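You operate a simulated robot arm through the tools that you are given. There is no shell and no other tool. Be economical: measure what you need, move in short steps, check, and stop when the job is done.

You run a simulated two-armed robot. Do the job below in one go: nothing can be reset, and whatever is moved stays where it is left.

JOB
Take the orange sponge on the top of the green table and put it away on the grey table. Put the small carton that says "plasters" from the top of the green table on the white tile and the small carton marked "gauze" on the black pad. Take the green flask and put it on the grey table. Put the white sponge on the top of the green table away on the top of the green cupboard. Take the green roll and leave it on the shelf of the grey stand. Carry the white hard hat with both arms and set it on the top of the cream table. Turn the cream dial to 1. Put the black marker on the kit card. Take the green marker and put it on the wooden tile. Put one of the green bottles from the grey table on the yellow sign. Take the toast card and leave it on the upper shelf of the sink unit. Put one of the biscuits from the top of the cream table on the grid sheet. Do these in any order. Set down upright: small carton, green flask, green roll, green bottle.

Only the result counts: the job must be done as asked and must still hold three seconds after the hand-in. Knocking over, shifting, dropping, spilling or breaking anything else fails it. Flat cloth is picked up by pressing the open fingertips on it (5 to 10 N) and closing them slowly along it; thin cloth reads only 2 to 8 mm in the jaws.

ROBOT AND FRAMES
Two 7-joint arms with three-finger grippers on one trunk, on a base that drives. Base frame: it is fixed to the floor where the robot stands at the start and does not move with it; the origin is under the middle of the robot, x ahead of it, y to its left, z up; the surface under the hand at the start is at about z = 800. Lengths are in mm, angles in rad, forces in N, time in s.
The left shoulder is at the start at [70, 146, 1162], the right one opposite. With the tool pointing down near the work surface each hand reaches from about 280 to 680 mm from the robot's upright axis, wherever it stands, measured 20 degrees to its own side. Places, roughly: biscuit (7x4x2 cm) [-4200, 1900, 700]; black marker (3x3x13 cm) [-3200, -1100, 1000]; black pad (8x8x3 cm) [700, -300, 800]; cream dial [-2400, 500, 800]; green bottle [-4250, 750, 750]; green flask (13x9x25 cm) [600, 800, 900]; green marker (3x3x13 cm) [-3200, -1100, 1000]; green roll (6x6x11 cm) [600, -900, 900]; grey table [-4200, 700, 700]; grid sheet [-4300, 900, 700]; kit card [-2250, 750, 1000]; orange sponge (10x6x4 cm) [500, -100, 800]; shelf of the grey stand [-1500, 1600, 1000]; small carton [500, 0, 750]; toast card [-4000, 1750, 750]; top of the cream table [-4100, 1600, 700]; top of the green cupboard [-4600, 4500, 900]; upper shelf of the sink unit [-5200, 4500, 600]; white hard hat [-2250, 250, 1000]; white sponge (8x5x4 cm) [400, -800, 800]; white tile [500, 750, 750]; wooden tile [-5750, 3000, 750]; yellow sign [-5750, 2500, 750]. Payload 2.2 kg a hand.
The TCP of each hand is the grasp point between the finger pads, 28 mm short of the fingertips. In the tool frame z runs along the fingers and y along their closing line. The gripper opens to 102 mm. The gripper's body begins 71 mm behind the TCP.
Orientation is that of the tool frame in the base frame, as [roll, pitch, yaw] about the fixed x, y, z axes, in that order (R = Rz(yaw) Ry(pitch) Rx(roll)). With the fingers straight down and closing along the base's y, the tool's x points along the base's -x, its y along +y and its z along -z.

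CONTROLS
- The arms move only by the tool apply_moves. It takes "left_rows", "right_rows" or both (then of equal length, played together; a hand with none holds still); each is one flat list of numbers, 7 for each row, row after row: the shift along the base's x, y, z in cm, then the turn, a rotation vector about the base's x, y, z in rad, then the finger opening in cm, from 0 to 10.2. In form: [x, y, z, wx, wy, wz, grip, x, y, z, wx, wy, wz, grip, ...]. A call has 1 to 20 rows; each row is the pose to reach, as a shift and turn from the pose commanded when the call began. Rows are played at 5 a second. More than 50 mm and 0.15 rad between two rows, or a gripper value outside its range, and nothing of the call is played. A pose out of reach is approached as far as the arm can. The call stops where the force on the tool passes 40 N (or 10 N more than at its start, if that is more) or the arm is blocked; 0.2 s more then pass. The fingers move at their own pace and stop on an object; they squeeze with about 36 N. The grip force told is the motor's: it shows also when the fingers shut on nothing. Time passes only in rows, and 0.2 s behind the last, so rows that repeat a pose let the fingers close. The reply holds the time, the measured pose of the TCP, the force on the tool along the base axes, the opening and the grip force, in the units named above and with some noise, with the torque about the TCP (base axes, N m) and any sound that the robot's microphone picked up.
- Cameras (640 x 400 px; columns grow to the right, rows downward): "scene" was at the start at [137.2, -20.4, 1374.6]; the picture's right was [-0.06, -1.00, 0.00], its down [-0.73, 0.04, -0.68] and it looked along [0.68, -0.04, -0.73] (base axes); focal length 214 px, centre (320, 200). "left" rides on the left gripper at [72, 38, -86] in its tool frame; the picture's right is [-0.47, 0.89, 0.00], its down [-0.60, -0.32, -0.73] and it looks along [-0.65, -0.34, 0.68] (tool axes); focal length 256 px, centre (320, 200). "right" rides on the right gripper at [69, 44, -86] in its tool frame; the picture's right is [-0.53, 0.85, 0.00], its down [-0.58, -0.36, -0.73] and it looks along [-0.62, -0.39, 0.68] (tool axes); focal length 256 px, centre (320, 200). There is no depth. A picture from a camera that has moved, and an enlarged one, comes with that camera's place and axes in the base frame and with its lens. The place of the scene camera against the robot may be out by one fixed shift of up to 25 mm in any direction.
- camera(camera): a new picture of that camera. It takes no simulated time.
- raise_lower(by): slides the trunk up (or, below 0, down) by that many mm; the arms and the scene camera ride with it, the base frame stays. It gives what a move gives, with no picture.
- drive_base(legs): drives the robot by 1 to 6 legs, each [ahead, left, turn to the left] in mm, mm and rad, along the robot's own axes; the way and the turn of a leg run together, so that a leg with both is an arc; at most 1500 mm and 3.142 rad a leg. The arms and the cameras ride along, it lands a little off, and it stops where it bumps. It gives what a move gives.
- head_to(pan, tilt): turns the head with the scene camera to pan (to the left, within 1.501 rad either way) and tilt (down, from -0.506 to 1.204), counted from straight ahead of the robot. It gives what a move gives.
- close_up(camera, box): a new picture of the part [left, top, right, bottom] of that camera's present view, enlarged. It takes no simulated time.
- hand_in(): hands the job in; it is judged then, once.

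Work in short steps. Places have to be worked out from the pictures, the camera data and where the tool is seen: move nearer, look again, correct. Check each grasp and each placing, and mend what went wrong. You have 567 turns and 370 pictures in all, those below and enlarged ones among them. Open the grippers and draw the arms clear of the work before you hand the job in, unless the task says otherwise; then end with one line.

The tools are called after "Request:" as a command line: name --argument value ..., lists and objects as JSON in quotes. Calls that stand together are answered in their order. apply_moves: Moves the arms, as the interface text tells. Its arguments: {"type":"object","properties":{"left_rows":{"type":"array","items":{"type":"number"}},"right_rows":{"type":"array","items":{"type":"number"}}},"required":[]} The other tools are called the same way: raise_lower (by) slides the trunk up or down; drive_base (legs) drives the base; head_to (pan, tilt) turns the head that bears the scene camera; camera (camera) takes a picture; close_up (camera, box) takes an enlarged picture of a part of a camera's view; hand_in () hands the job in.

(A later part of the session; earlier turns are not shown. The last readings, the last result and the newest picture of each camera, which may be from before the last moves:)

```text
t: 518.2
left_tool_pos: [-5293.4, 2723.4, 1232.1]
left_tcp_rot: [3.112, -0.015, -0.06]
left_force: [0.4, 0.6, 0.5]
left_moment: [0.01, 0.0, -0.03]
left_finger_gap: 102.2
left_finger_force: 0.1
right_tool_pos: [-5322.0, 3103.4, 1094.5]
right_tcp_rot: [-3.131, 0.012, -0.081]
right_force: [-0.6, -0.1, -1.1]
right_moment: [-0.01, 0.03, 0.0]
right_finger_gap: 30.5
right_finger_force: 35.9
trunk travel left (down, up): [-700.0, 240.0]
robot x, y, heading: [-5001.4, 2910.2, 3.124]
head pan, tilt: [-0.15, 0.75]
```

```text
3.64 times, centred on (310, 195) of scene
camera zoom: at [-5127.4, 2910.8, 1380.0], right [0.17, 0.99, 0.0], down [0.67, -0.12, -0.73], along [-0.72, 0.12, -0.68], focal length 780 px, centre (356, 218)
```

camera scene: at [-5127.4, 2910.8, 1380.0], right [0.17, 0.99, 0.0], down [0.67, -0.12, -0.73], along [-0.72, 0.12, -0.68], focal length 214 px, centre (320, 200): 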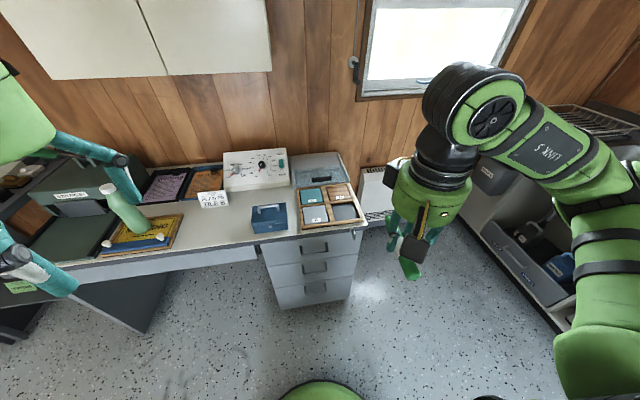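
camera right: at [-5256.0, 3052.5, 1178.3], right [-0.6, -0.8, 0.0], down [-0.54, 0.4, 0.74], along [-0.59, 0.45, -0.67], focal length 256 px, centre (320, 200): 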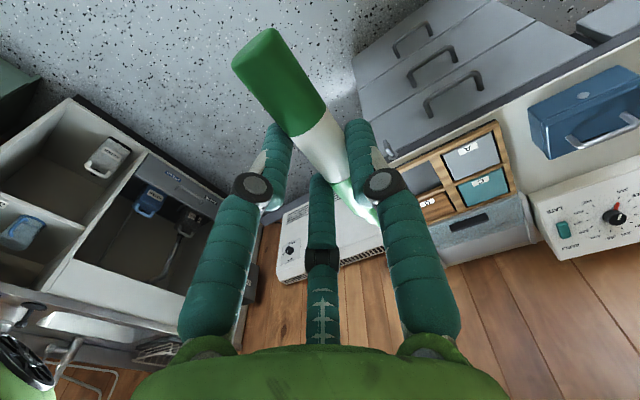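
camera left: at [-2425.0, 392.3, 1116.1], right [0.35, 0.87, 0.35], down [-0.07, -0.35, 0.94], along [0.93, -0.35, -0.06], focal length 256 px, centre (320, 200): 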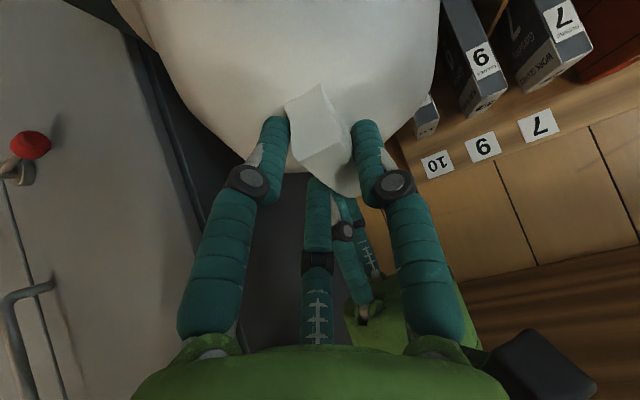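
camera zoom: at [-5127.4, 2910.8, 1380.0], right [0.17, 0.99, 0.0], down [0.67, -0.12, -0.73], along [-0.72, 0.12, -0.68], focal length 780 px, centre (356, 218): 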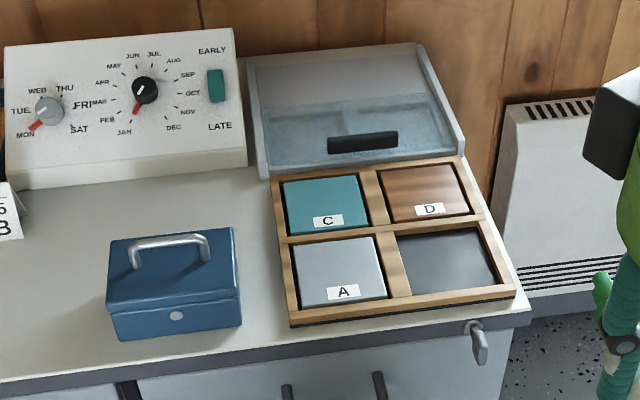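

The wooden tile is "D" (back right of the tray), about [-5825,3114]. I move closer and look at it with the right camera.

Request:
drive_base --legs '[[140, 0, 0.02]]'

Request:
apply_moves --right_rows '[-4, 0, 0, 0, 0, 0, 1, -8, 0, 0, 0, 0, 0, 1, -12, 0, 0, 0, 0, 0, 1, -16, 0, -2, 0, 0, 0, 1, -20, 0, -4, 0, 0, 0, 1]'

Request:
camera --camera "right"

Request:
close_up --camera "scene" --box '[230, 140, 390, 250]'

```text
t: 519.5
left_tool_pos: [-5429.7, 2719.3, 1232.2]
left_tcp_rot: [3.111, -0.015, -0.038]
left_force: [0.2, -0.4, 0.5]
left_moment: [0.02, 0.03, 0.0]
left_finger_gap: 102.0
left_finger_force: 0.1
right_tool_pos: [-5467.3, 3097.4, 1093.9]
right_tcp_rot: [-3.129, 0.017, -0.059]
right_force: [0.3, 0.3, -0.3]
right_moment: [0.01, 0.05, 0.02]
right_finger_gap: 30.4
right_finger_force: 36.4
trunk travel left (down, up): [-700.0, 240.0]
robot x, y, heading: [-5146.5, 2912.6, -3.138]
head pan, tilt: [-0.15, 0.75]
```

```text
t: 520.7
left_tool_pos: [-5433.8, 2717.9, 1231.0]
left_tcp_rot: [3.112, -0.016, -0.04]
left_force: [0.3, -0.3, -0.4]
left_moment: [0.02, -0.02, 0.01]
left_finger_gap: 102.1
left_finger_force: 0.1
right_tool_pos: [-5672.5, 3097.0, 1055.6]
right_tcp_rot: [-3.129, 0.012, -0.058]
right_force: [-0.4, -0.7, -0.5]
right_moment: [-0.02, 0.0, -0.01]
right_finger_gap: 30.4
right_finger_force: 36.3
trunk travel left (down, up): [-700.0, 240.0]
robot x, y, heading: [-5146.1, 2911.9, -3.145]
head pan, tilt: [-0.15, 0.75]
```

```text
128 pictures are left
camera right: at [-5605.6, 3048.9, 1140.1], right [-0.58, -0.81, 0.0], down [-0.55, 0.39, 0.74], along [-0.6, 0.43, -0.67], focal length 256 px, centre (320, 200)
```

right: 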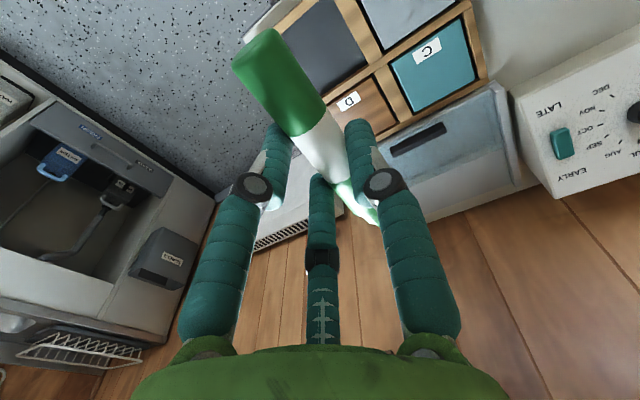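

```text
3.64 times, centred on (310, 195) of scene
camera zoom: at [-5272.9, 2909.5, 1379.8], right [0.15, 0.99, 0.0], down [0.68, -0.1, -0.73], along [-0.72, 0.11, -0.68], focal length 780 px, centre (356, 218)
```

zoom: 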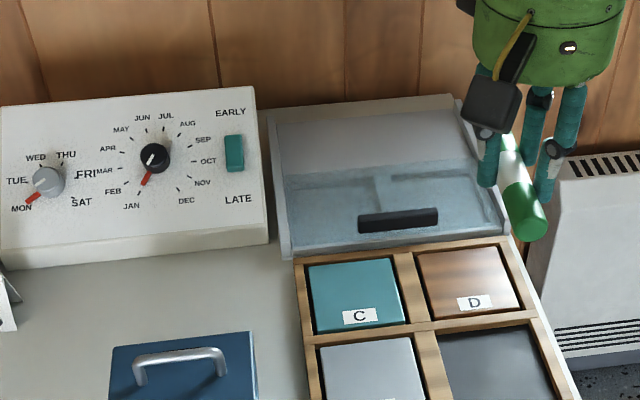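

Request:
close_up --camera "right" --box '[300, 0, 500, 150]'

Request:
close_up --camera "scene" --box '[325, 195, 395, 245]'

```text
2.67 times, centred on (400, 75) of right
camera zoom: at [-5605.6, 3048.9, 1140.1], right [-0.58, -0.81, 0.0], down [-0.55, 0.39, 0.74], along [-0.6, 0.43, -0.67], focal length 683 px, centre (107, 533)
```

zoom: 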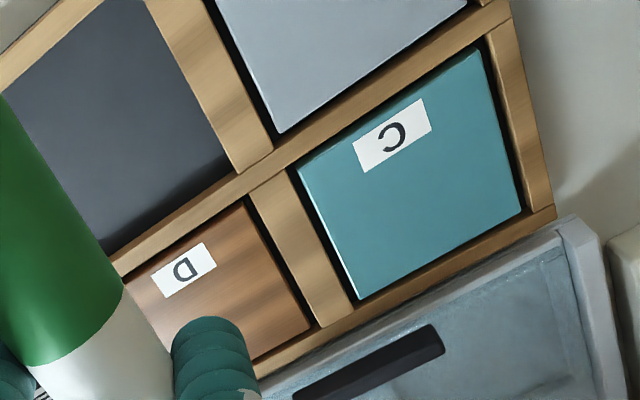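

```text
8.00 times, centred on (360, 220) of scene
camera zoom: at [-5272.9, 2909.5, 1379.8], right [0.15, 0.99, 0.0], down [0.68, -0.1, -0.73], along [-0.72, 0.11, -0.68], focal length 1716 px, centre (0, 40)
```

zoom: 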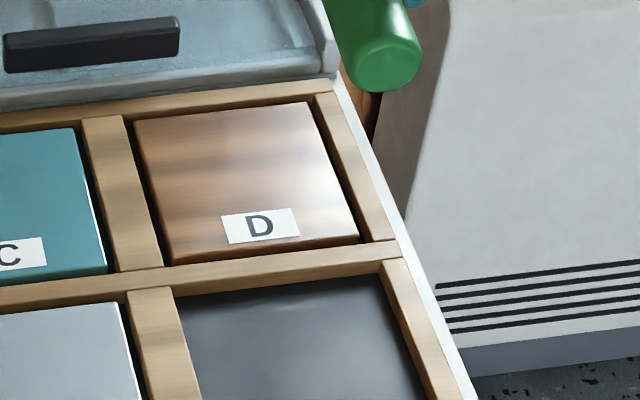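

The tile stands slightly proud of its frame, centre ≈[-5820,3125], 93 mm square. I'll lay the marker along its diagonal: turn the hand -0.76 rad and drive 120 mm closer.

Request:
apply_moves --right_rows '[0, 0, 0, 0, 0, -0.13, 1, 0, 0, 0, 0, 0, -0.26, 1, 0, 0, 0, 0, 0, -0.39, 1, 0, 0, 0, 0, 0, -0.52, 1, 0, 0, 0, 0, 0, -0.65, 1, 0, 0, 0, 0, 0, -0.75, 1]'

Request:
drive_base --legs '[[115, 0, 0]]'

Request:
camera --camera "right"

```text
t: 522.1
left_tool_pos: [-5432.0, 2718.6, 1230.7]
left_tcp_rot: [3.112, -0.017, -0.039]
left_force: [-0.7, -0.2, 0.1]
left_moment: [-0.02, 0.0, 0.02]
left_finger_gap: 102.0
left_finger_force: 0.0
right_tool_pos: [-5670.8, 3098.1, 1055.0]
right_tcp_rot: [-3.128, 0.012, -0.811]
right_force: [-0.4, 1.1, -0.8]
right_moment: [-0.02, -0.01, 0.02]
right_finger_gap: 30.2
right_finger_force: 36.6
trunk travel left (down, up): [-700.0, 240.0]
robot x, y, heading: [-5148.9, 2915.8, -3.142]
head pan, tilt: [-0.15, 0.75]
```

```text
t: 523.3
left_tool_pos: [-5541.8, 2719.1, 1231.5]
left_tcp_rot: [3.11, -0.014, -0.041]
left_force: [0.0, -0.5, 0.0]
left_moment: [0.0, 0.02, 0.03]
left_finger_gap: 101.9
left_finger_force: 0.1
right_tool_pos: [-5779.4, 3097.6, 1055.9]
right_tcp_rot: [-3.131, 0.015, -0.809]
right_force: [-0.1, -0.6, 0.0]
right_moment: [-0.02, 0.02, -0.02]
right_finger_gap: 30.4
right_finger_force: 35.8
trunk travel left (down, up): [-700.0, 240.0]
robot x, y, heading: [-5262.5, 2913.7, 3.14]
head pan, tilt: [-0.15, 0.75]
```

```text
124 pictures are left
camera right: at [-5763.9, 3016.3, 1140.3], right [-0.98, -0.2, 0.0], down [-0.13, 0.66, 0.74], along [-0.14, 0.73, -0.67], focal length 256 px, centre (320, 200)
```

right: 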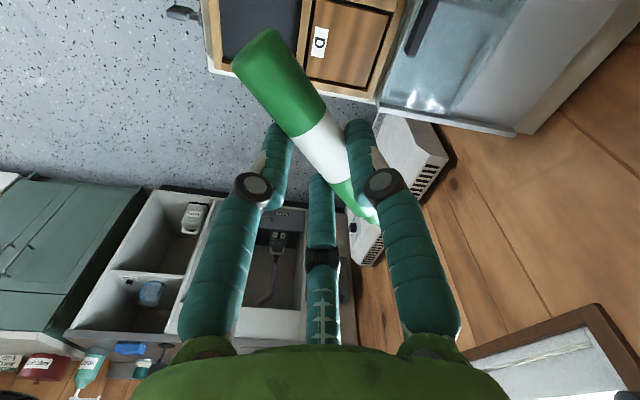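

Request:
apply_moves --right_rows '[-1.8, 1.5, 0, 0, 0, 0, 1, -3.6, 3.1, 0, 0, 0, 0, 1, -3.6, 3.1, -5, 0, 0, 0, 1, -3.6, 3.1, -10, 0, 0, 0, 1, -3.6, 3.1, -15, 0, 0, 0, 1, -3.6, 3.1, -19, 0, 0, 0, 1, -3.6, 3.1, -22, 0, 0, 0, 1]'

Request:
camera --camera "right"

Request:
close_up --camera "scene" --box '[300, 150, 440, 260]'

```text
t: 524.9
left_tool_pos: [-5543.4, 2720.0, 1231.4]
left_tcp_rot: [3.11, -0.016, -0.039]
left_force: [0.4, 0.1, -0.4]
left_moment: [0.0, -0.02, -0.01]
left_finger_gap: 101.6
left_finger_force: 0.1
right_tool_pos: [-5818.9, 3128.7, 834.3]
right_tcp_rot: [-3.129, 0.012, -0.81]
right_force: [-0.6, -1.0, -0.9]
right_moment: [-0.01, 0.02, 0.0]
right_finger_gap: 30.3
right_finger_force: 36.3
trunk travel left (down, up): [-700.0, 240.0]
robot x, y, heading: [-5259.0, 2912.3, 3.138]
head pan, tilt: [-0.15, 0.75]
```

```text
123 pictures are left
camera right: at [-5802.3, 3047.6, 919.0], right [-0.98, -0.2, 0.0], down [-0.13, 0.66, 0.74], along [-0.14, 0.73, -0.67], focal length 256 px, centre (320, 200)
```

right: 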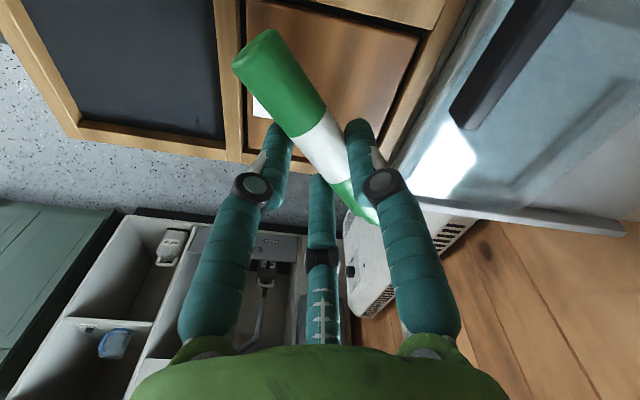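

```text
3.64 times, centred on (370, 205) of scene
camera zoom: at [-5382.9, 2910.1, 1380.0], right [0.15, 0.99, 0.0], down [0.67, -0.1, -0.73], along [-0.72, 0.11, -0.68], focal length 780 px, centre (138, 182)
```

zoom: 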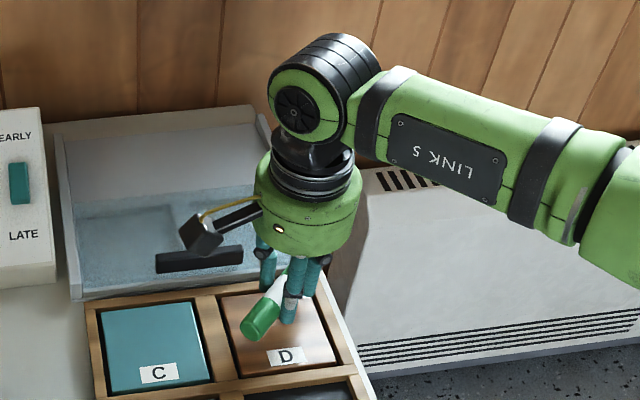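

Over the tile; a 10 mm shift to the left centres it. Then I lower gently to contact.

Request:
apply_moves --right_rows '[0, -1, 0, 0, 0, 0, 1, 0, -1, -2, 0, 0, 0, 1, 0, -1, -3.2, 0, 0, 0, 1, 0, -1, -3.8, 0, 0, 0, 1]'

```text
t: 525.9
left_tool_pos: [-5542.5, 2719.8, 1232.5]
left_tcp_rot: [3.112, -0.012, -0.04]
left_force: [0.4, -0.1, -0.3]
left_moment: [0.04, 0.0, -0.01]
left_finger_gap: 102.1
left_finger_force: 0.1
right_tool_pos: [-5817.9, 3118.5, 797.4]
right_tcp_rot: [-3.132, 0.013, -0.81]
right_force: [0.1, -0.7, 3.7]
right_moment: [-0.11, -0.04, -0.01]
right_finger_gap: 30.5
right_finger_force: 36.1
trunk travel left (down, up): [-700.0, 240.0]
robot x, y, heading: [-5253.9, 2914.2, 3.142]
head pan, tilt: [-0.15, 0.75]
```

Request:
apply_moves --right_rows '[0, 0, -0.3, 0, 0, 0, 1, 0, 0, -0.3, 0, 0, 0, 1]'

Request:
camera --camera "right"

```text
t: 526.5
left_tool_pos: [-5540.4, 2719.7, 1232.7]
left_tcp_rot: [3.112, -0.012, -0.04]
left_force: [0.0, -0.6, 1.0]
left_moment: [-0.01, 0.0, 0.0]
left_finger_gap: 102.2
left_finger_force: 0.1
right_tool_pos: [-5817.9, 3117.6, 797.6]
right_tcp_rot: [-3.136, 0.018, -0.813]
right_force: [-1.4, 3.7, 23.0]
right_moment: [-0.68, -0.53, 0.05]
right_finger_gap: 29.9
right_finger_force: 35.9
trunk travel left (down, up): [-700.0, 240.0]
robot x, y, heading: [-5259.3, 2910.0, 3.138]
head pan, tilt: [-0.15, 0.75]
```

```text
121 pictures are left
camera right: at [-5800.7, 3036.8, 882.3], right [-0.98, -0.19, 0.0], down [-0.13, 0.66, 0.74], along [-0.15, 0.73, -0.67], focal length 256 px, centre (320, 200)
```

right: 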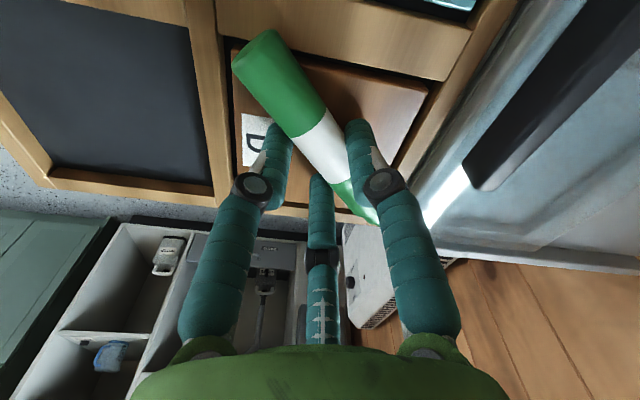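

Contact. I ease, open and lift away.

Request:
apply_moves --right_rows '[0, 0, 0.3, 0, 0, 0, 1, 0, 0, 0.3, 0, 0, 0, 3.6, 0, 0, 0.3, 0, 0, 0, 5, 0, 0, 0.5, 0, 0, 0, 6.5, 0, 0, 3, 0, 0, 0, 7, 0, 0, 7, 0, 0, 0, 7, 0, 0, 12, 0, 0, 0, 8, 0, 0, 17, 0, 0, 0, 8]'

Request:
camera --camera "right"

Request:
close_up --camera "scene" --box '[300, 170, 420, 260]'

```text
t: 528.3
left_tool_pos: [-5543.6, 2719.5, 1232.3]
left_tcp_rot: [3.112, -0.014, -0.04]
left_force: [-0.7, -0.5, -0.3]
left_moment: [-0.03, 0.03, 0.02]
left_finger_gap: 102.1
left_finger_force: 0.1
right_tool_pos: [-5814.2, 3119.4, 963.7]
right_tcp_rot: [-3.129, 0.015, -0.809]
right_force: [0.6, -0.8, 0.0]
right_moment: [0.01, 0.0, 0.04]
right_finger_gap: 79.7
right_finger_force: 0.1
trunk travel left (down, up): [-700.0, 240.0]
robot x, y, heading: [-5259.2, 2911.4, 3.139]
head pan, tilt: [-0.15, 0.75]
```

```text
120 pictures are left
camera right: at [-5798.7, 3037.8, 1048.2], right [-0.98, -0.2, 0.0], down [-0.13, 0.66, 0.74], along [-0.14, 0.73, -0.67], focal length 256 px, centre (320, 200)
```

right: 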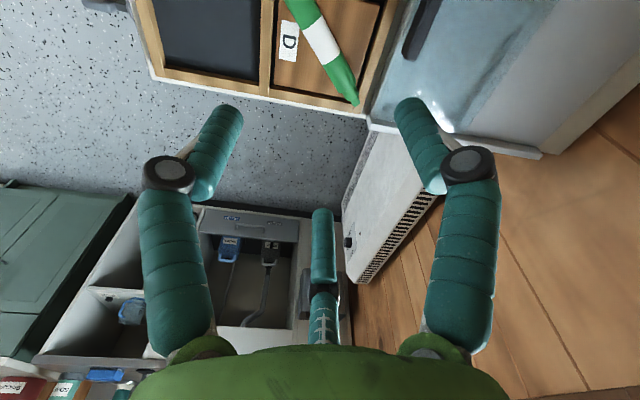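

```text
4.44 times, centred on (360, 215) of scene
camera zoom: at [-5381.4, 2909.6, 1380.1], right [0.15, 0.99, 0.0], down [0.67, -0.1, -0.73], along [-0.72, 0.11, -0.68], focal length 953 px, centre (142, 133)
```

zoom: 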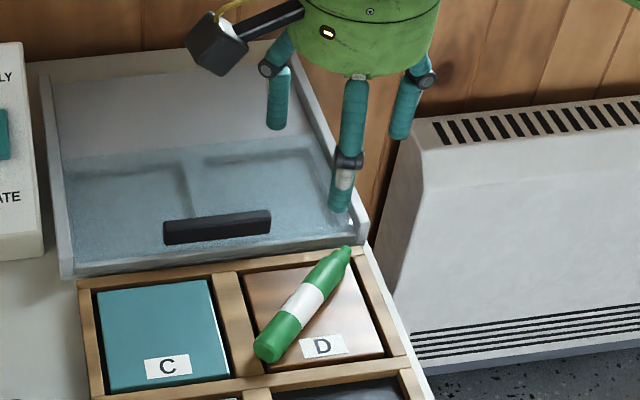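

Green marker rests on the wooden tile. Now the outdoor items: I retract, back off from the desk and turn to face the door side (+x).

Request:
apply_moves --right_rows '[0, 0, 5, 0, 0, 0.13, 8, 2, 0, 9, 0, 0, 0.26, 8, 5, 0, 12, 0, 0, 0.39, 8, 8, -1, 13, 0, 0, 0.52, 8, 10, -2, 13, 0, 0, 0.65, 9, 10, -3, 13, 0, 0, 0.75, 10.2]' --left_rows '[-2, 0, -2, 0, 0, 0, 10.2, -4, 0, -4, 0, 0, 0, 10.2, -7, 0.5, -6, 0, 0, 0, 10.2, -10, 1, -8, 0, 0, 0, 10.2, -12, 1.5, -10, 0, 0, 0, 10.2, -14, 2, -11, 0, 0, 0, 10.2]'

Request:
drive_base --legs '[[-450, 0, 0], [0, 0, -1.57], [0, 0, -1.57]]'

Request:
head_to --pan 0.0 --tilt 0.4

Request:
camera --camera "scene"

```text
t: 529.7
left_tool_pos: [-5687.7, 2741.6, 1121.6]
left_tcp_rot: [3.11, -0.017, -0.039]
left_force: [-0.1, -0.2, 0.4]
left_moment: [0.0, 0.0, 0.01]
left_finger_gap: 101.9
left_finger_force: 0.0
right_tool_pos: [-5719.1, 3087.0, 1091.4]
right_tcp_rot: [-3.128, 0.011, -0.057]
right_force: [0.1, 0.0, -0.2]
right_moment: [0.0, -0.02, 0.0]
right_finger_gap: 102.1
right_finger_force: 0.0
trunk travel left (down, up): [-700.0, 240.0]
robot x, y, heading: [-5256.7, 2915.1, 3.14]
head pan, tilt: [-0.15, 0.75]
```

```text
t: 540.1
left_tool_pos: [-4376.9, 3096.7, 1122.7]
left_tcp_rot: [3.113, -0.013, 3.121]
left_force: [0.8, -0.5, -0.6]
left_moment: [0.02, -0.01, 0.03]
left_finger_gap: 101.9
left_finger_force: 0.0
right_tool_pos: [-4338.3, 2748.9, 1091.3]
right_tcp_rot: [-3.129, 0.012, 3.103]
right_force: [-0.3, 0.2, -0.2]
right_moment: [0.01, 0.01, 0.03]
right_finger_gap: 102.0
right_finger_force: 0.0
trunk travel left (down, up): [-700.0, 240.0]
robot x, y, heading: [-4800.2, 2914.3, 0.02]
head pan, tilt: [-0.15, 0.75]
```

```text
t: 540.9
left_tool_pos: [-4377.3, 3095.6, 1122.9]
left_tcp_rot: [3.112, -0.015, 3.123]
left_force: [0.4, -0.5, 0.7]
left_moment: [-0.01, 0.0, -0.03]
left_finger_gap: 102.0
left_finger_force: 0.1
right_tool_pos: [-4337.2, 2747.3, 1093.1]
right_tcp_rot: [-3.13, 0.012, 3.104]
right_force: [0.4, -0.3, 0.3]
right_moment: [-0.01, 0.0, -0.02]
right_finger_gap: 101.8
right_finger_force: 0.1
trunk travel left (down, up): [-700.0, 240.0]
robot x, y, heading: [-4802.5, 2915.1, 0.016]
head pan, tilt: [0.0, 0.4]
```

```text
118 pictures are left
camera scene: at [-4651.3, 2900.7, 1411.0], right [0.02, -1.0, 0.0], down [-0.39, -0.01, -0.92], along [0.92, 0.02, -0.39], focal length 214 px, centre (320, 200)
```

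scene: 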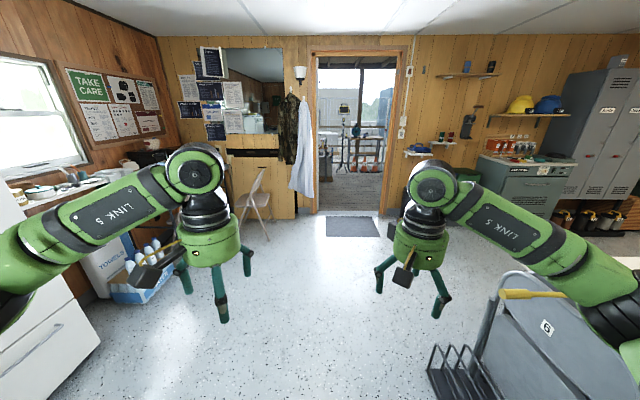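

I extend the arms forward (to narrow the elbows) and drive to the doorway line.

Request:
apply_moves --left_rows '[4.5, -0.5, 0.5, 0, 0, 0, 10.2, 9, -1, 1, 0, 0, 0, 10.2, 13.5, -2, 2, 0, 0, 0, 10.2, 17.5, -3, 2, 0, 0, 0, 10.2]' --right_rows '[3.5, 0.2, 0, 0, 0, 0, 10.2, 7, 0.5, 0, 0, 0, 0, 10.2, 10.5, 0.8, 0, 0, 0, 0, 10.2, 13.5, 1, 0, 0, 0, 0, 10.2]'

Request:
drive_base --legs '[[1000, -200, 0], [1000, -200, 0]]'

Request:
camera --camera "scene"

```text
t: 541.9
left_tool_pos: [-4200.7, 3061.5, 1143.0]
left_tcp_rot: [3.109, -0.016, 3.119]
left_force: [1.5, -0.6, -0.1]
left_moment: [0.02, 0.02, 0.01]
left_finger_gap: 101.9
left_finger_force: 0.0
right_tool_pos: [-4200.4, 2756.3, 1091.5]
right_tcp_rot: [-3.131, 0.012, 3.102]
right_force: [1.0, 0.8, -0.2]
right_moment: [-0.02, 0.06, -0.02]
right_finger_gap: 102.0
right_finger_force: 0.0
trunk travel left (down, up): [-700.0, 240.0]
robot x, y, heading: [-4801.0, 2914.2, 0.017]
head pan, tilt: [0.0, 0.4]
```

```text
t: 552.1
left_tool_pos: [-2179.3, 2709.9, 1145.4]
left_tcp_rot: [3.113, -0.013, 3.124]
left_force: [1.1, 0.3, 0.2]
left_moment: [0.02, 0.01, 0.01]
left_finger_gap: 102.2
left_finger_force: 0.1
right_tool_pos: [-2181.1, 2405.5, 1093.8]
right_tcp_rot: [-3.128, 0.013, 3.106]
right_force: [0.1, -1.5, -0.1]
right_moment: [0.03, 0.0, -0.01]
right_finger_gap: 102.1
right_finger_force: 0.0
trunk travel left (down, up): [-700.0, 240.0]
robot x, y, heading: [-2782.0, 2558.7, 0.024]
head pan, tilt: [0.0, 0.4]
```

```text
117 pictures are left
camera scene: at [-2628.3, 2546.6, 1411.2], right [0.02, -1.0, 0.0], down [-0.39, -0.01, -0.92], along [0.92, 0.02, -0.39], focal length 214 px, centre (320, 200)
```

scene: 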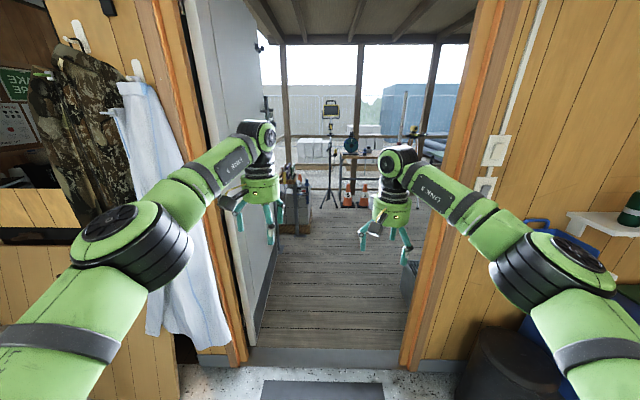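

Request:
drive_base --legs '[[100, -35, -0.024], [500, 0, 0]]'

Request:
camera --camera "scene"

```text
t: 555.9
left_tool_pos: [-1554.7, 2665.8, 1146.3]
left_tcp_rot: [3.112, -0.014, 3.108]
left_force: [0.8, -0.6, -0.1]
left_moment: [-0.01, -0.01, 0.05]
left_finger_gap: 101.8
left_finger_force: 0.0
right_tool_pos: [-1560.1, 2362.8, 1094.4]
right_tcp_rot: [-3.131, 0.013, 3.088]
right_force: [-0.3, -0.3, -0.1]
right_moment: [0.02, -0.01, -0.01]
right_finger_gap: 102.0
right_finger_force: 0.0
trunk travel left (down, up): [-700.0, 240.0]
robot x, y, heading: [-2153.8, 2528.4, 0.005]
head pan, tilt: [0.0, 0.4]
```

```text
116 pictures are left
camera scene: at [-2006.3, 2510.8, 1411.2], right [0.01, -1.0, 0.0], down [-0.39, 0.0, -0.92], along [0.92, 0.01, -0.39], focal length 214 px, centre (320, 200)
```

scene: 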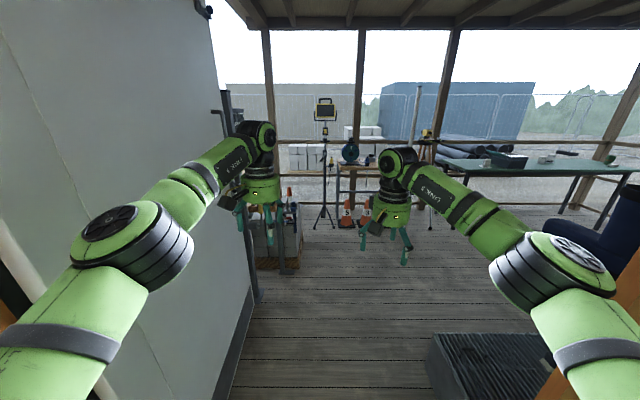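

Request:
drive_base --legs '[[500, 0, 0], [450, 0, 0]]'

Request:
head_to --pan -0.6 --tilt 0.4

Request:
camera --camera "scene"

```text
t: 561.2
left_tool_pos: [-595.1, 2681.3, 1145.7]
left_tcp_rot: [3.113, -0.014, 3.112]
left_force: [0.6, -0.3, 0.3]
left_moment: [0.0, -0.06, -0.02]
left_finger_gap: 101.9
left_finger_force: 0.0
right_tool_pos: [-599.4, 2376.9, 1095.0]
right_tcp_rot: [-3.131, 0.014, 3.092]
right_force: [0.1, -0.1, -0.5]
right_moment: [0.03, -0.03, -0.02]
right_finger_gap: 102.0
right_finger_force: 0.0
trunk travel left (down, up): [-700.0, 240.0]
robot x, y, heading: [-1195.9, 2533.5, 0.012]
head pan, tilt: [0.0, 0.4]
```

```text
t: 562.2
left_tool_pos: [-596.2, 2681.6, 1144.5]
left_tcp_rot: [3.113, -0.014, 3.113]
left_force: [0.2, -0.5, -0.2]
left_moment: [0.01, -0.02, -0.03]
left_finger_gap: 101.8
left_finger_force: 0.1
right_tool_pos: [-599.8, 2376.3, 1094.8]
right_tcp_rot: [-3.132, 0.013, 3.092]
right_force: [-1.4, -0.2, 0.2]
right_moment: [0.01, 0.02, 0.01]
right_finger_gap: 102.0
right_finger_force: 0.0
trunk travel left (down, up): [-700.0, 240.0]
robot x, y, heading: [-1195.9, 2538.2, 0.004]
head pan, tilt: [-0.6, 0.4]
```

```text
115 pictures are left
camera scene: at [-1061.8, 2471.1, 1411.1], right [-0.56, -0.83, 0.0], down [-0.32, 0.22, -0.92], along [0.77, -0.51, -0.39], focal length 214 px, centre (320, 200)
```

scene: 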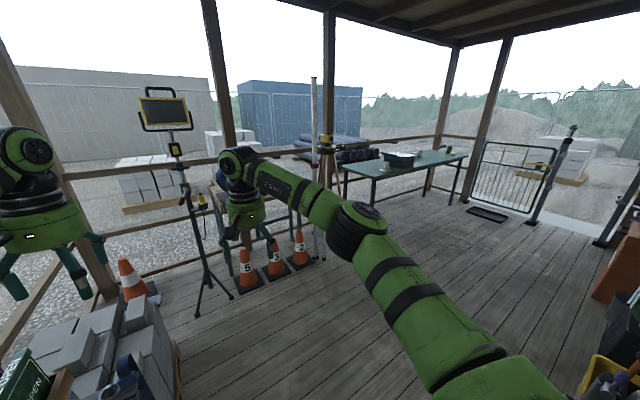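

The porch is clear along x≈-750. I drive ahead 430 mm and strafe right to the far end of the green table.

Request:
drive_base --legs '[[430, -50, 0], [0, -1000, 0], [0, -1000, 0]]'

Request:
drive_base --legs '[[0, -1000, 0]]'

Request:
head_to --pan -0.2 --tilt 0.5

Request:
camera --camera "scene"

```text
t: 574.3
left_tool_pos: [-207.4, 639.0, 1144.9]
left_tcp_rot: [3.111, -0.015, 3.074]
left_force: [0.1, 0.7, -0.5]
left_moment: [-0.01, 0.02, 0.01]
left_finger_gap: 102.0
left_finger_force: 0.1
right_tool_pos: [-224.3, 335.3, 1094.5]
right_tcp_rot: [-3.129, 0.015, 3.056]
right_force: [0.1, 0.9, -0.5]
right_moment: [0.01, -0.02, 0.01]
right_finger_gap: 101.9
right_finger_force: 0.1
trunk travel left (down, up): [-700.0, 240.0]
robot x, y, heading: [-812.5, 520.0, -0.025]
head pan, tilt: [-0.6, 0.4]
```

```text
t: 579.6
left_tool_pos: [-229.8, -370.0, 1144.4]
left_tcp_rot: [3.112, -0.014, 3.092]
left_force: [0.4, -0.2, 0.5]
left_moment: [0.03, 0.0, 0.0]
left_finger_gap: 102.1
left_finger_force: 0.1
right_tool_pos: [-240.1, -673.7, 1093.8]
right_tcp_rot: [-3.129, 0.013, 3.074]
right_force: [1.1, -0.4, 1.3]
right_moment: [0.0, 0.02, 0.03]
right_finger_gap: 102.1
right_finger_force: 0.2
trunk travel left (down, up): [-700.0, 240.0]
robot x, y, heading: [-833.4, -501.4, -0.013]
head pan, tilt: [-0.6, 0.4]
```

```text
t: 580.5
left_tool_pos: [-227.7, -369.0, 1144.4]
left_tcp_rot: [3.112, -0.013, 3.093]
left_force: [0.3, 0.1, -0.8]
left_moment: [0.0, 0.01, -0.03]
left_finger_gap: 102.2
left_finger_force: 0.1
right_tool_pos: [-239.5, -674.0, 1094.5]
right_tcp_rot: [-3.131, 0.015, 3.076]
right_force: [-0.2, 0.0, 0.1]
right_moment: [-0.01, 0.01, 0.01]
right_finger_gap: 102.0
right_finger_force: 0.1
trunk travel left (down, up): [-700.0, 240.0]
robot x, y, heading: [-832.3, -501.8, -0.006]
head pan, tilt: [-0.201, 0.499]
```

```text
114 pictures are left
camera scene: at [-686.3, -536.7, 1402.0], right [-0.21, -0.98, 0.0], down [-0.47, 0.1, -0.88], along [0.86, -0.18, -0.48], focal length 214 px, centre (320, 200)
```

scene: 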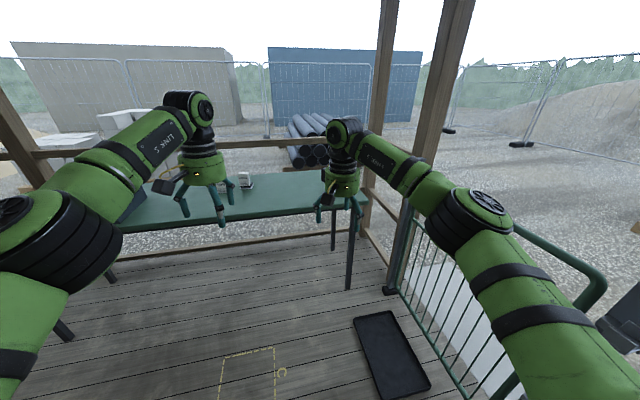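

I approach the table's right end (keeping clear of the floor tray) to take the green roll with the right hand.

Request:
drive_base --legs '[[500, -70, 0], [370, -65, 0]]'

Request:
camera --camera "right"

Request:
head_to --pan -0.5 --tilt 0.8

Request:
camera --camera "scene"

```text
t: 585.4
left_tool_pos: [636.5, -478.7, 1145.1]
left_tcp_rot: [3.11, -0.015, 3.101]
left_force: [-0.5, 0.2, 0.1]
left_moment: [-0.04, -0.01, 0.0]
left_finger_gap: 102.0
left_finger_force: 0.0
right_tool_pos: [627.2, -785.2, 1093.2]
right_tcp_rot: [-3.131, 0.015, 3.082]
right_force: [0.0, -0.7, -0.3]
right_moment: [0.0, 0.01, -0.02]
right_finger_gap: 102.1
right_finger_force: 0.0
trunk travel left (down, up): [-700.0, 240.0]
robot x, y, heading: [33.6, -614.2, -0.003]
head pan, tilt: [-0.201, 0.499]
```

```text
113 pictures are left
camera right: at [559.5, -735.4, 1178.9], right [0.58, 0.81, 0.0], down [0.54, -0.39, 0.74], along [0.6, -0.43, -0.67], focal length 256 px, centre (320, 200)
```

right: 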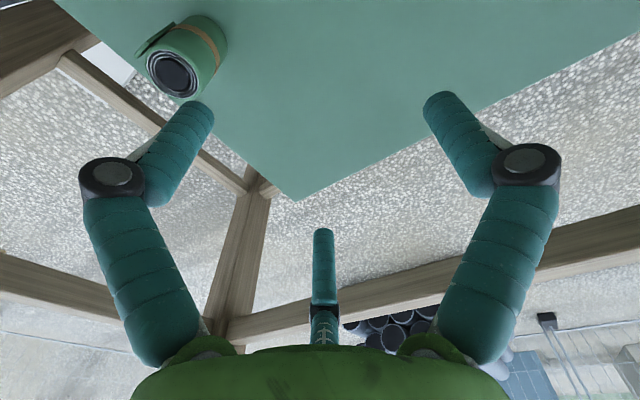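

```text
t: 586.2
left_tool_pos: [633.6, -479.3, 1144.7]
left_tcp_rot: [3.112, -0.014, 3.103]
left_force: [-0.1, 0.2, 0.5]
left_moment: [-0.02, -0.02, -0.01]
left_finger_gap: 101.8
left_finger_force: 0.0
right_tool_pos: [627.1, -784.7, 1094.6]
right_tcp_rot: [-3.131, 0.014, 3.082]
right_force: [-0.3, 1.5, 0.8]
right_moment: [0.01, -0.01, 0.0]
right_finger_gap: 101.9
right_finger_force: 0.1
trunk travel left (down, up): [-700.0, 240.0]
robot x, y, heading: [33.4, -617.4, -0.001]
head pan, tilt: [-0.499, 0.799]
```

```text
112 pictures are left
camera scene: at [160.7, -671.0, 1376.0], right [-0.48, -0.88, 0.0], down [-0.63, 0.34, -0.7], along [0.61, -0.33, -0.72], focal length 214 px, centre (320, 200)
```

scene: 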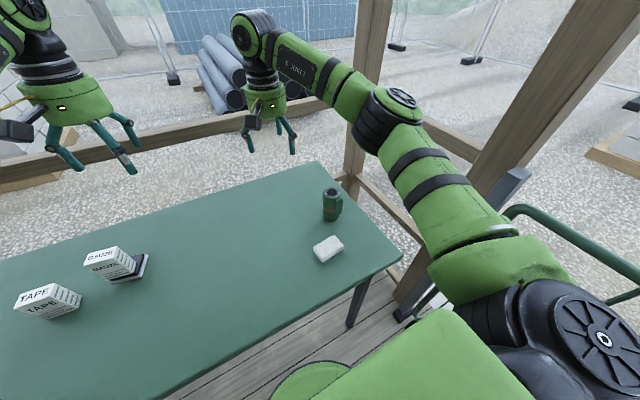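

The roll stands at about [562,-918], top ≈916. I move above it.

Request:
apply_moves --right_rows '[-1.6, -3.5, -1, 0, 0, 0, 10.2, -3.2, -7, -2, 0, 0, 0, 10.2, -4.8, -10.5, -4, 0, 0, 0, 10.2, -6.5, -13.3, -6, 0, 0, 0, 10.2]'

Request:
camera --camera "right"

```text
t: 587.2
left_tool_pos: [634.1, -481.5, 1145.7]
left_tcp_rot: [3.109, -0.013, 3.1]
left_force: [-0.5, -0.6, -0.6]
left_moment: [-0.02, -0.01, 0.01]
left_finger_gap: 102.0
left_finger_force: 0.1
right_tool_pos: [561.2, -919.2, 1036.5]
right_tcp_rot: [-3.133, 0.012, 3.083]
right_force: [-1.0, -0.8, 0.1]
right_moment: [0.03, 0.0, 0.0]
right_finger_gap: 101.8
right_finger_force: 0.1
trunk travel left (down, up): [-700.0, 240.0]
robot x, y, heading: [33.4, -614.4, -0.002]
head pan, tilt: [-0.499, 0.799]
```

```text
111 pictures are left
camera right: at [493.4, -871.0, 1120.8], right [0.58, 0.81, 0.0], down [0.54, -0.39, 0.74], along [0.6, -0.43, -0.67], focal length 256 px, centre (320, 200)
```

right: 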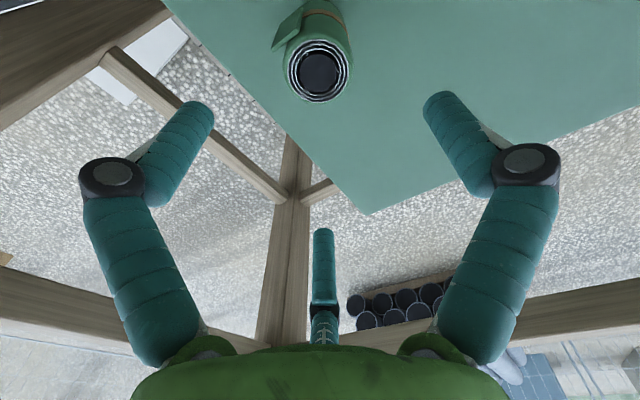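

Roll centre [559,-918]. I descend around it to TCP z≈870 and close.

Request:
apply_moves --right_rows '[-0.2, 0.1, -4, 0, 0, 0, 10.2, -0.2, 0.1, -8, 0, 0, 0, 10.2, -0.2, 0.1, -12, 0, 0, 0, 10.2, -0.2, 0.1, -16.5, 0, 0, 0, 10.2, -0.2, 0.1, -16.5, 0, 0, 0, 6, -0.2, 0.1, -16.5, 0, 0, 0, 4, -0.2, 0.1, -16.5, 0, 0, 0, 4]'

Request:
camera --camera "right"

```text
t: 588.8
left_tool_pos: [636.2, -479.8, 1145.0]
left_tcp_rot: [3.113, -0.014, 3.1]
left_force: [-0.1, 0.1, -0.4]
left_moment: [-0.02, 0.01, -0.01]
left_finger_gap: 101.9
left_finger_force: 0.1
right_tool_pos: [558.8, -916.0, 868.7]
right_tcp_rot: [-3.132, 0.015, 3.082]
right_force: [-0.1, -0.1, -0.6]
right_moment: [0.0, -0.03, -0.02]
right_finger_gap: 56.7
right_finger_force: 35.9
trunk travel left (down, up): [-700.0, 240.0]
robot x, y, heading: [34.8, -616.6, -0.0]
head pan, tilt: [-0.499, 0.799]
```

```text
110 pictures are left
camera right: at [491.4, -868.0, 952.2], right [0.58, 0.81, 0.0], down [0.54, -0.39, 0.74], along [0.6, -0.43, -0.67], focal length 256 px, centre (320, 200)
```

right: 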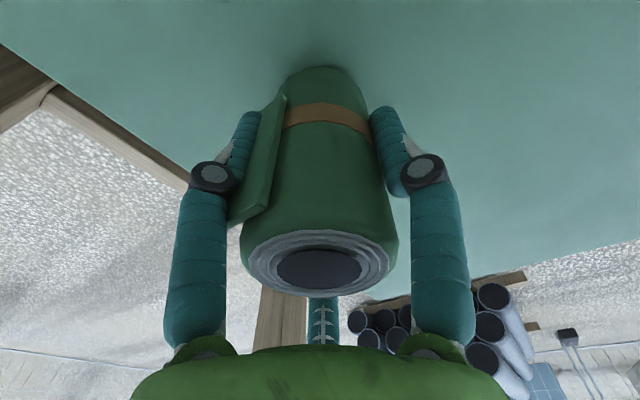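

Roll gripped. I lift it and draw the hand in.

Request:
apply_moves --right_rows '[0, 0, 4, 0, 0, 0, 4, 0, 0, 8, 0, 0, 0, 4, 0, 0, 12, 0, 0, 0, 4, 0, 0, 16, 0, 0, 0, 4, 0, 0, 20, 0, 0, 0, 4, -2, 3, 21, 0, 0, 0, 4, -5, 6, 21, 0, 0, 0, 4, -8, 9, 21, 0, 0, 0, 4, -11, 11, 21, 0, 0, 0, 4]' --left_rows '[0, 0, 0, 0, 0, 0, 10.2, 0, 0, 0, 0, 0, 0, 10.2, 0, 0, 0, 0, 0, 0, 10.2, 0, 0, 0, 0, 0, 0, 10.2, 0, 0, 0, 0, 0, 0, 10.2, -3, 1, 0, 0, 0, 0, 10.2, -7, 2, 0, 0, 0, 0, 10.2, -11, 3, 0, 0, 0, 0, 10.2, -14, 4, 0, 0, 0, 0, 10.2]'

Request:
drive_base --legs '[[-150, 100, 0], [0, 0, -1.2], [0, 0, 0]]'

Request:
head_to --pan 0.2 --tilt 0.8

Request:
camera --camera "scene"

```text
t: 590.8
left_tool_pos: [490.3, -438.7, 1142.5]
left_tcp_rot: [3.112, -0.015, 3.103]
left_force: [-0.1, -0.1, -0.4]
left_moment: [0.0, -0.02, -0.02]
left_finger_gap: 101.9
left_finger_force: 0.0
right_tool_pos: [448.9, -805.8, 1079.1]
right_tcp_rot: [-3.13, 0.016, 3.082]
right_force: [-0.6, -0.7, -1.0]
right_moment: [-0.01, -0.01, -0.01]
right_finger_gap: 56.4
right_finger_force: 35.9
trunk travel left (down, up): [-700.0, 240.0]
robot x, y, heading: [34.1, -616.2, 0.001]
head pan, tilt: [-0.499, 0.799]
```

```text
t: 595.6
left_tool_pos: [211.5, -880.0, 1142.2]
left_tcp_rot: [3.112, -0.014, 1.901]
left_force: [0.1, 0.1, -0.3]
left_moment: [-0.03, 0.02, 0.02]
left_finger_gap: 101.8
left_finger_force: 0.0
right_tool_pos: [-146.4, -972.8, 1078.9]
right_tcp_rot: [-3.132, 0.014, 1.879]
right_force: [0.9, 0.1, -2.0]
right_moment: [-0.02, 0.01, 0.01]
right_finger_gap: 56.4
right_finger_force: 36.0
trunk travel left (down, up): [-700.0, 240.0]
robot x, y, heading: [-115.9, -514.4, -1.2]
head pan, tilt: [-0.499, 0.799]
```

```text
t: 596.7
left_tool_pos: [210.0, -880.5, 1141.9]
left_tcp_rot: [3.113, -0.014, 1.899]
left_force: [0.6, 0.1, -0.2]
left_moment: [-0.01, -0.01, -0.05]
left_finger_gap: 102.0
left_finger_force: 0.0
right_tool_pos: [-146.4, -975.1, 1077.7]
right_tcp_rot: [-3.132, 0.013, 1.88]
right_force: [0.6, -0.7, -1.2]
right_moment: [0.01, 0.01, -0.02]
right_finger_gap: 56.3
right_finger_force: 36.3
trunk travel left (down, up): [-700.0, 240.0]
robot x, y, heading: [-120.4, -511.6, -1.201]
head pan, tilt: [0.201, 0.799]
```

```text
109 pictures are left
camera scene: at [-50.0, -645.4, 1376.0], right [-0.84, -0.54, 0.0], down [-0.39, 0.6, -0.7], along [0.37, -0.59, -0.72], focal length 214 px, centre (320, 200)
```

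scene: 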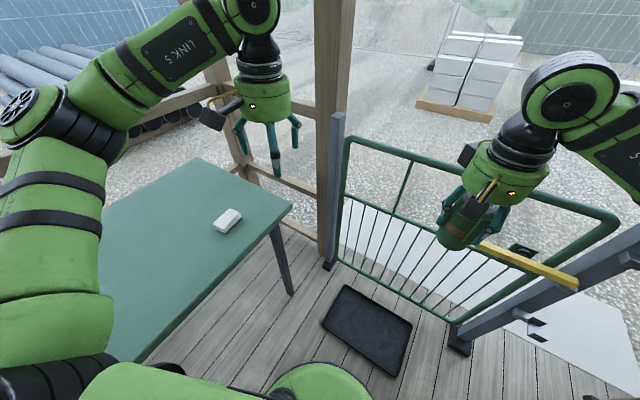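

I shift left 250 mm and ahead 40 so the left hand comes over the sponge.

Request:
drive_base --legs '[[30, 235, 0]]'

Request:
camera --camera "left"

```text
t: 598.5
left_tool_pos: [444.5, -823.5, 1141.8]
left_tcp_rot: [3.111, -0.014, 1.902]
left_force: [0.5, -1.0, -0.6]
left_moment: [-0.02, 0.01, 0.02]
left_finger_gap: 101.9
left_finger_force: 0.1
right_tool_pos: [85.6, -917.5, 1078.6]
right_tcp_rot: [-3.13, 0.014, 1.879]
right_force: [-0.6, 0.4, -0.9]
right_moment: [0.03, -0.02, 0.01]
right_finger_gap: 56.5
right_finger_force: 35.6
trunk travel left (down, up): [-700.0, 240.0]
robot x, y, heading: [116.5, -455.9, -1.201]
head pan, tilt: [0.201, 0.799]
```

```text
108 pictures are left
camera left: at [453.6, -744.2, 1231.1], right [0.99, -0.15, 0.02], down [-0.12, -0.69, 0.71], along [-0.1, -0.71, -0.7], focal length 256 px, centre (320, 200)
```

left: 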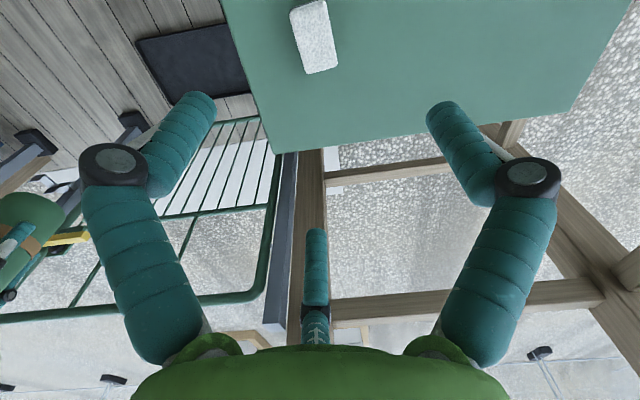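

Sponge: centre [438,-838], 45×77, long side along y. I align at [438,-851], descend and grip.

Request:
apply_moves --left_rows '[-0.6, -2.7, -3, 0, 0, 0.12, 10.2, -0.6, -2.7, -7.5, 0, 0, 0.12, 10.2, -0.6, -2.7, -12, 0, 0, 0.12, 10.2, -0.6, -2.7, -16.5, 0, 0, 0.12, 10.2, -0.6, -2.7, -21, 0, 0, 0.12, 10.2, -0.6, -2.7, -25, 0, 0, 0.12, 10.2]'

Request:
camera --camera "left"

```text
t: 599.9
left_tool_pos: [443.1, -853.5, 893.2]
left_tcp_rot: [3.113, -0.016, 2.019]
left_force: [0.1, -0.1, -0.5]
left_moment: [0.02, 0.01, 0.01]
left_finger_gap: 101.9
left_finger_force: 0.1
right_tool_pos: [87.2, -917.8, 1078.1]
right_tcp_rot: [-3.131, 0.014, 1.88]
right_force: [0.2, -1.4, -1.4]
right_moment: [0.0, 0.01, -0.01]
right_finger_gap: 56.6
right_finger_force: 36.3
trunk travel left (down, up): [-700.0, 240.0]
robot x, y, heading: [113.6, -459.5, -1.203]
head pan, tilt: [0.201, 0.799]
```

```text
107 pictures are left
camera left: at [442.2, -772.9, 981.7], right [1.0, -0.03, 0.02], down [-0.04, -0.7, 0.71], along [-0.01, -0.71, -0.7], focal length 256 px, centre (320, 200)
```

left: 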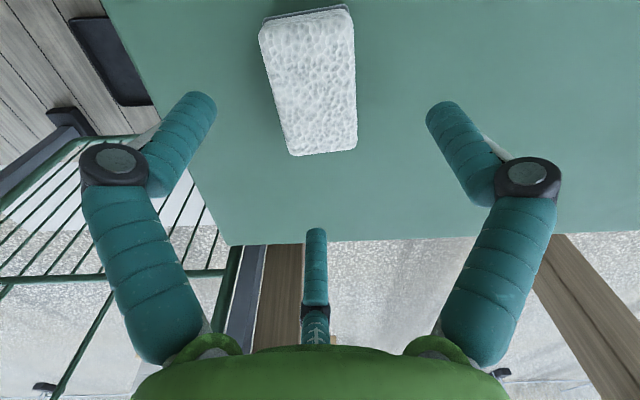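

Request:
apply_moves --left_rows '[0, 1.1, -1, 0, 0, 0.05, 10.2, 0, 1.1, -4, 0, 0, 0.05, 10.2, 0, 1.1, -5.3, 0, 0, 0.05, 10.2, 0, 1.1, -5.3, 0, 0, 0.05, 6, 0, 1.1, -5.3, 0, 0, 0.05, 3, 0, 1.1, -5.3, 0, 0, 0.05, 3, 0, 1.1, -1, 0, 0, 0.05, 3, 0, 1.1, 3, 0, 0, 0.05, 3]'

Request:
camera --camera "left"

```text
t: 601.6
left_tool_pos: [438.6, -841.2, 920.1]
left_tcp_rot: [3.11, -0.014, 2.071]
left_force: [0.7, -0.3, -0.2]
left_moment: [-0.02, -0.03, -0.01]
left_finger_gap: 58.3
left_finger_force: 35.6
right_tool_pos: [86.9, -918.0, 1080.3]
right_tcp_rot: [-3.13, 0.015, 1.881]
right_force: [-0.9, 0.4, -1.5]
right_moment: [0.04, -0.04, 0.04]
right_finger_gap: 56.4
right_finger_force: 36.4
trunk travel left (down, up): [-700.0, 240.0]
robot x, y, heading: [109.9, -456.6, -1.205]
head pan, tilt: [0.201, 0.799]
```

```text
106 pictures are left
camera left: at [434.9, -761.4, 1009.2], right [1.0, 0.02, 0.02], down [0.0, -0.7, 0.71], along [0.03, -0.71, -0.7], focal length 256 px, centre (320, 200)
```

left: 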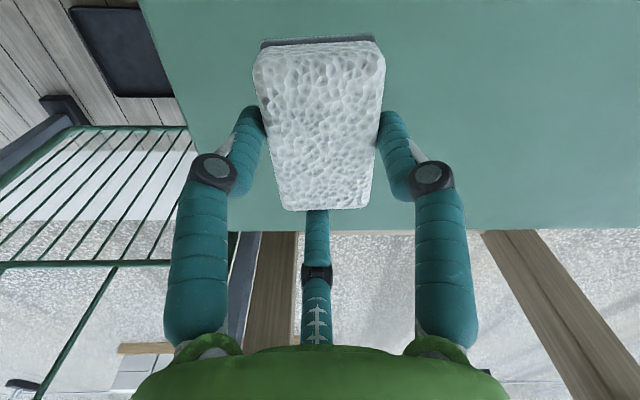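

Sponge held. I raise it, leave the table, and turn left to head along the porch.

Request:
apply_moves --left_rows '[0, 0, 5, 0, 0, 0, 3, 0, 0, 10, 0, 0, 0, 3, 0, 0, 14, 0, 0, 0, 3, 0, 0, 17, 0, 0, 0, 3]'

Request:
drive_base --legs '[[-210, -520, 0], [0, 0, 1.4], [0, 0, 1.37]]'

Request:
head_to --pan 0.4 --tilt 0.45

Request:
camera --camera "scene"

```text
t: 602.6
left_tool_pos: [437.3, -840.0, 1092.2]
left_tcp_rot: [3.112, -0.014, 2.07]
left_force: [-0.6, -0.5, -0.8]
left_moment: [-0.01, -0.02, -0.02]
left_finger_gap: 58.4
left_finger_force: 35.8
right_tool_pos: [85.8, -916.0, 1077.6]
right_tcp_rot: [-3.131, 0.013, 1.883]
right_force: [-0.6, -0.5, -1.2]
right_moment: [-0.04, -0.02, 0.0]
right_finger_gap: 56.5
right_finger_force: 36.0
trunk travel left (down, up): [-700.0, 240.0]
robot x, y, heading: [113.6, -457.0, -1.201]
head pan, tilt: [0.201, 0.799]
```

```text
t: 612.6
left_tool_pos: [-603.2, 23.0, 1090.9]
left_tcp_rot: [3.111, -0.013, -1.447]
left_force: [-0.1, -0.2, -0.6]
left_moment: [-0.02, 0.02, 0.01]
left_finger_gap: 58.1
left_finger_force: 35.9
right_tool_pos: [-248.4, -33.3, 1078.3]
right_tcp_rot: [-3.13, 0.012, -1.635]
right_force: [0.4, 0.5, -1.7]
right_moment: [0.0, 0.0, 0.01]
right_finger_gap: 56.2
right_finger_force: 35.9
trunk travel left (down, up): [-700.0, 240.0]
robot x, y, heading: [-443.3, -453.9, 1.56]
head pan, tilt: [0.201, 0.799]
```

```text
t: 613.5
left_tool_pos: [-603.5, 22.9, 1091.1]
left_tcp_rot: [3.112, -0.014, -1.445]
left_force: [-0.3, -0.6, -0.3]
left_moment: [-0.03, 0.0, -0.01]
left_finger_gap: 57.8
left_finger_force: 36.2
right_tool_pos: [-248.9, -34.1, 1079.8]
right_tcp_rot: [-3.129, 0.016, -1.633]
right_force: [0.2, -1.1, -1.4]
right_moment: [0.0, 0.02, -0.04]
right_finger_gap: 56.4
right_finger_force: 36.1
trunk travel left (down, up): [-700.0, 240.0]
robot x, y, heading: [-442.9, -452.5, 1.563]
head pan, tilt: [0.4, 0.45]
```

```text
105 pictures are left
camera scene: at [-469.3, -332.5, 1406.3], right [0.92, 0.38, 0.0], down [0.17, -0.4, -0.9], along [-0.35, 0.83, -0.44], focal length 214 px, centre (320, 200)
```

scene: 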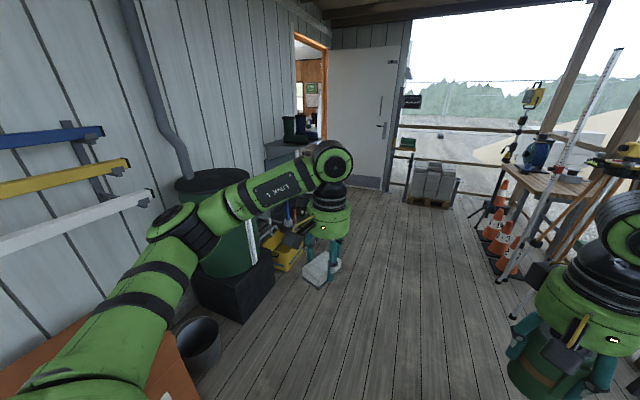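

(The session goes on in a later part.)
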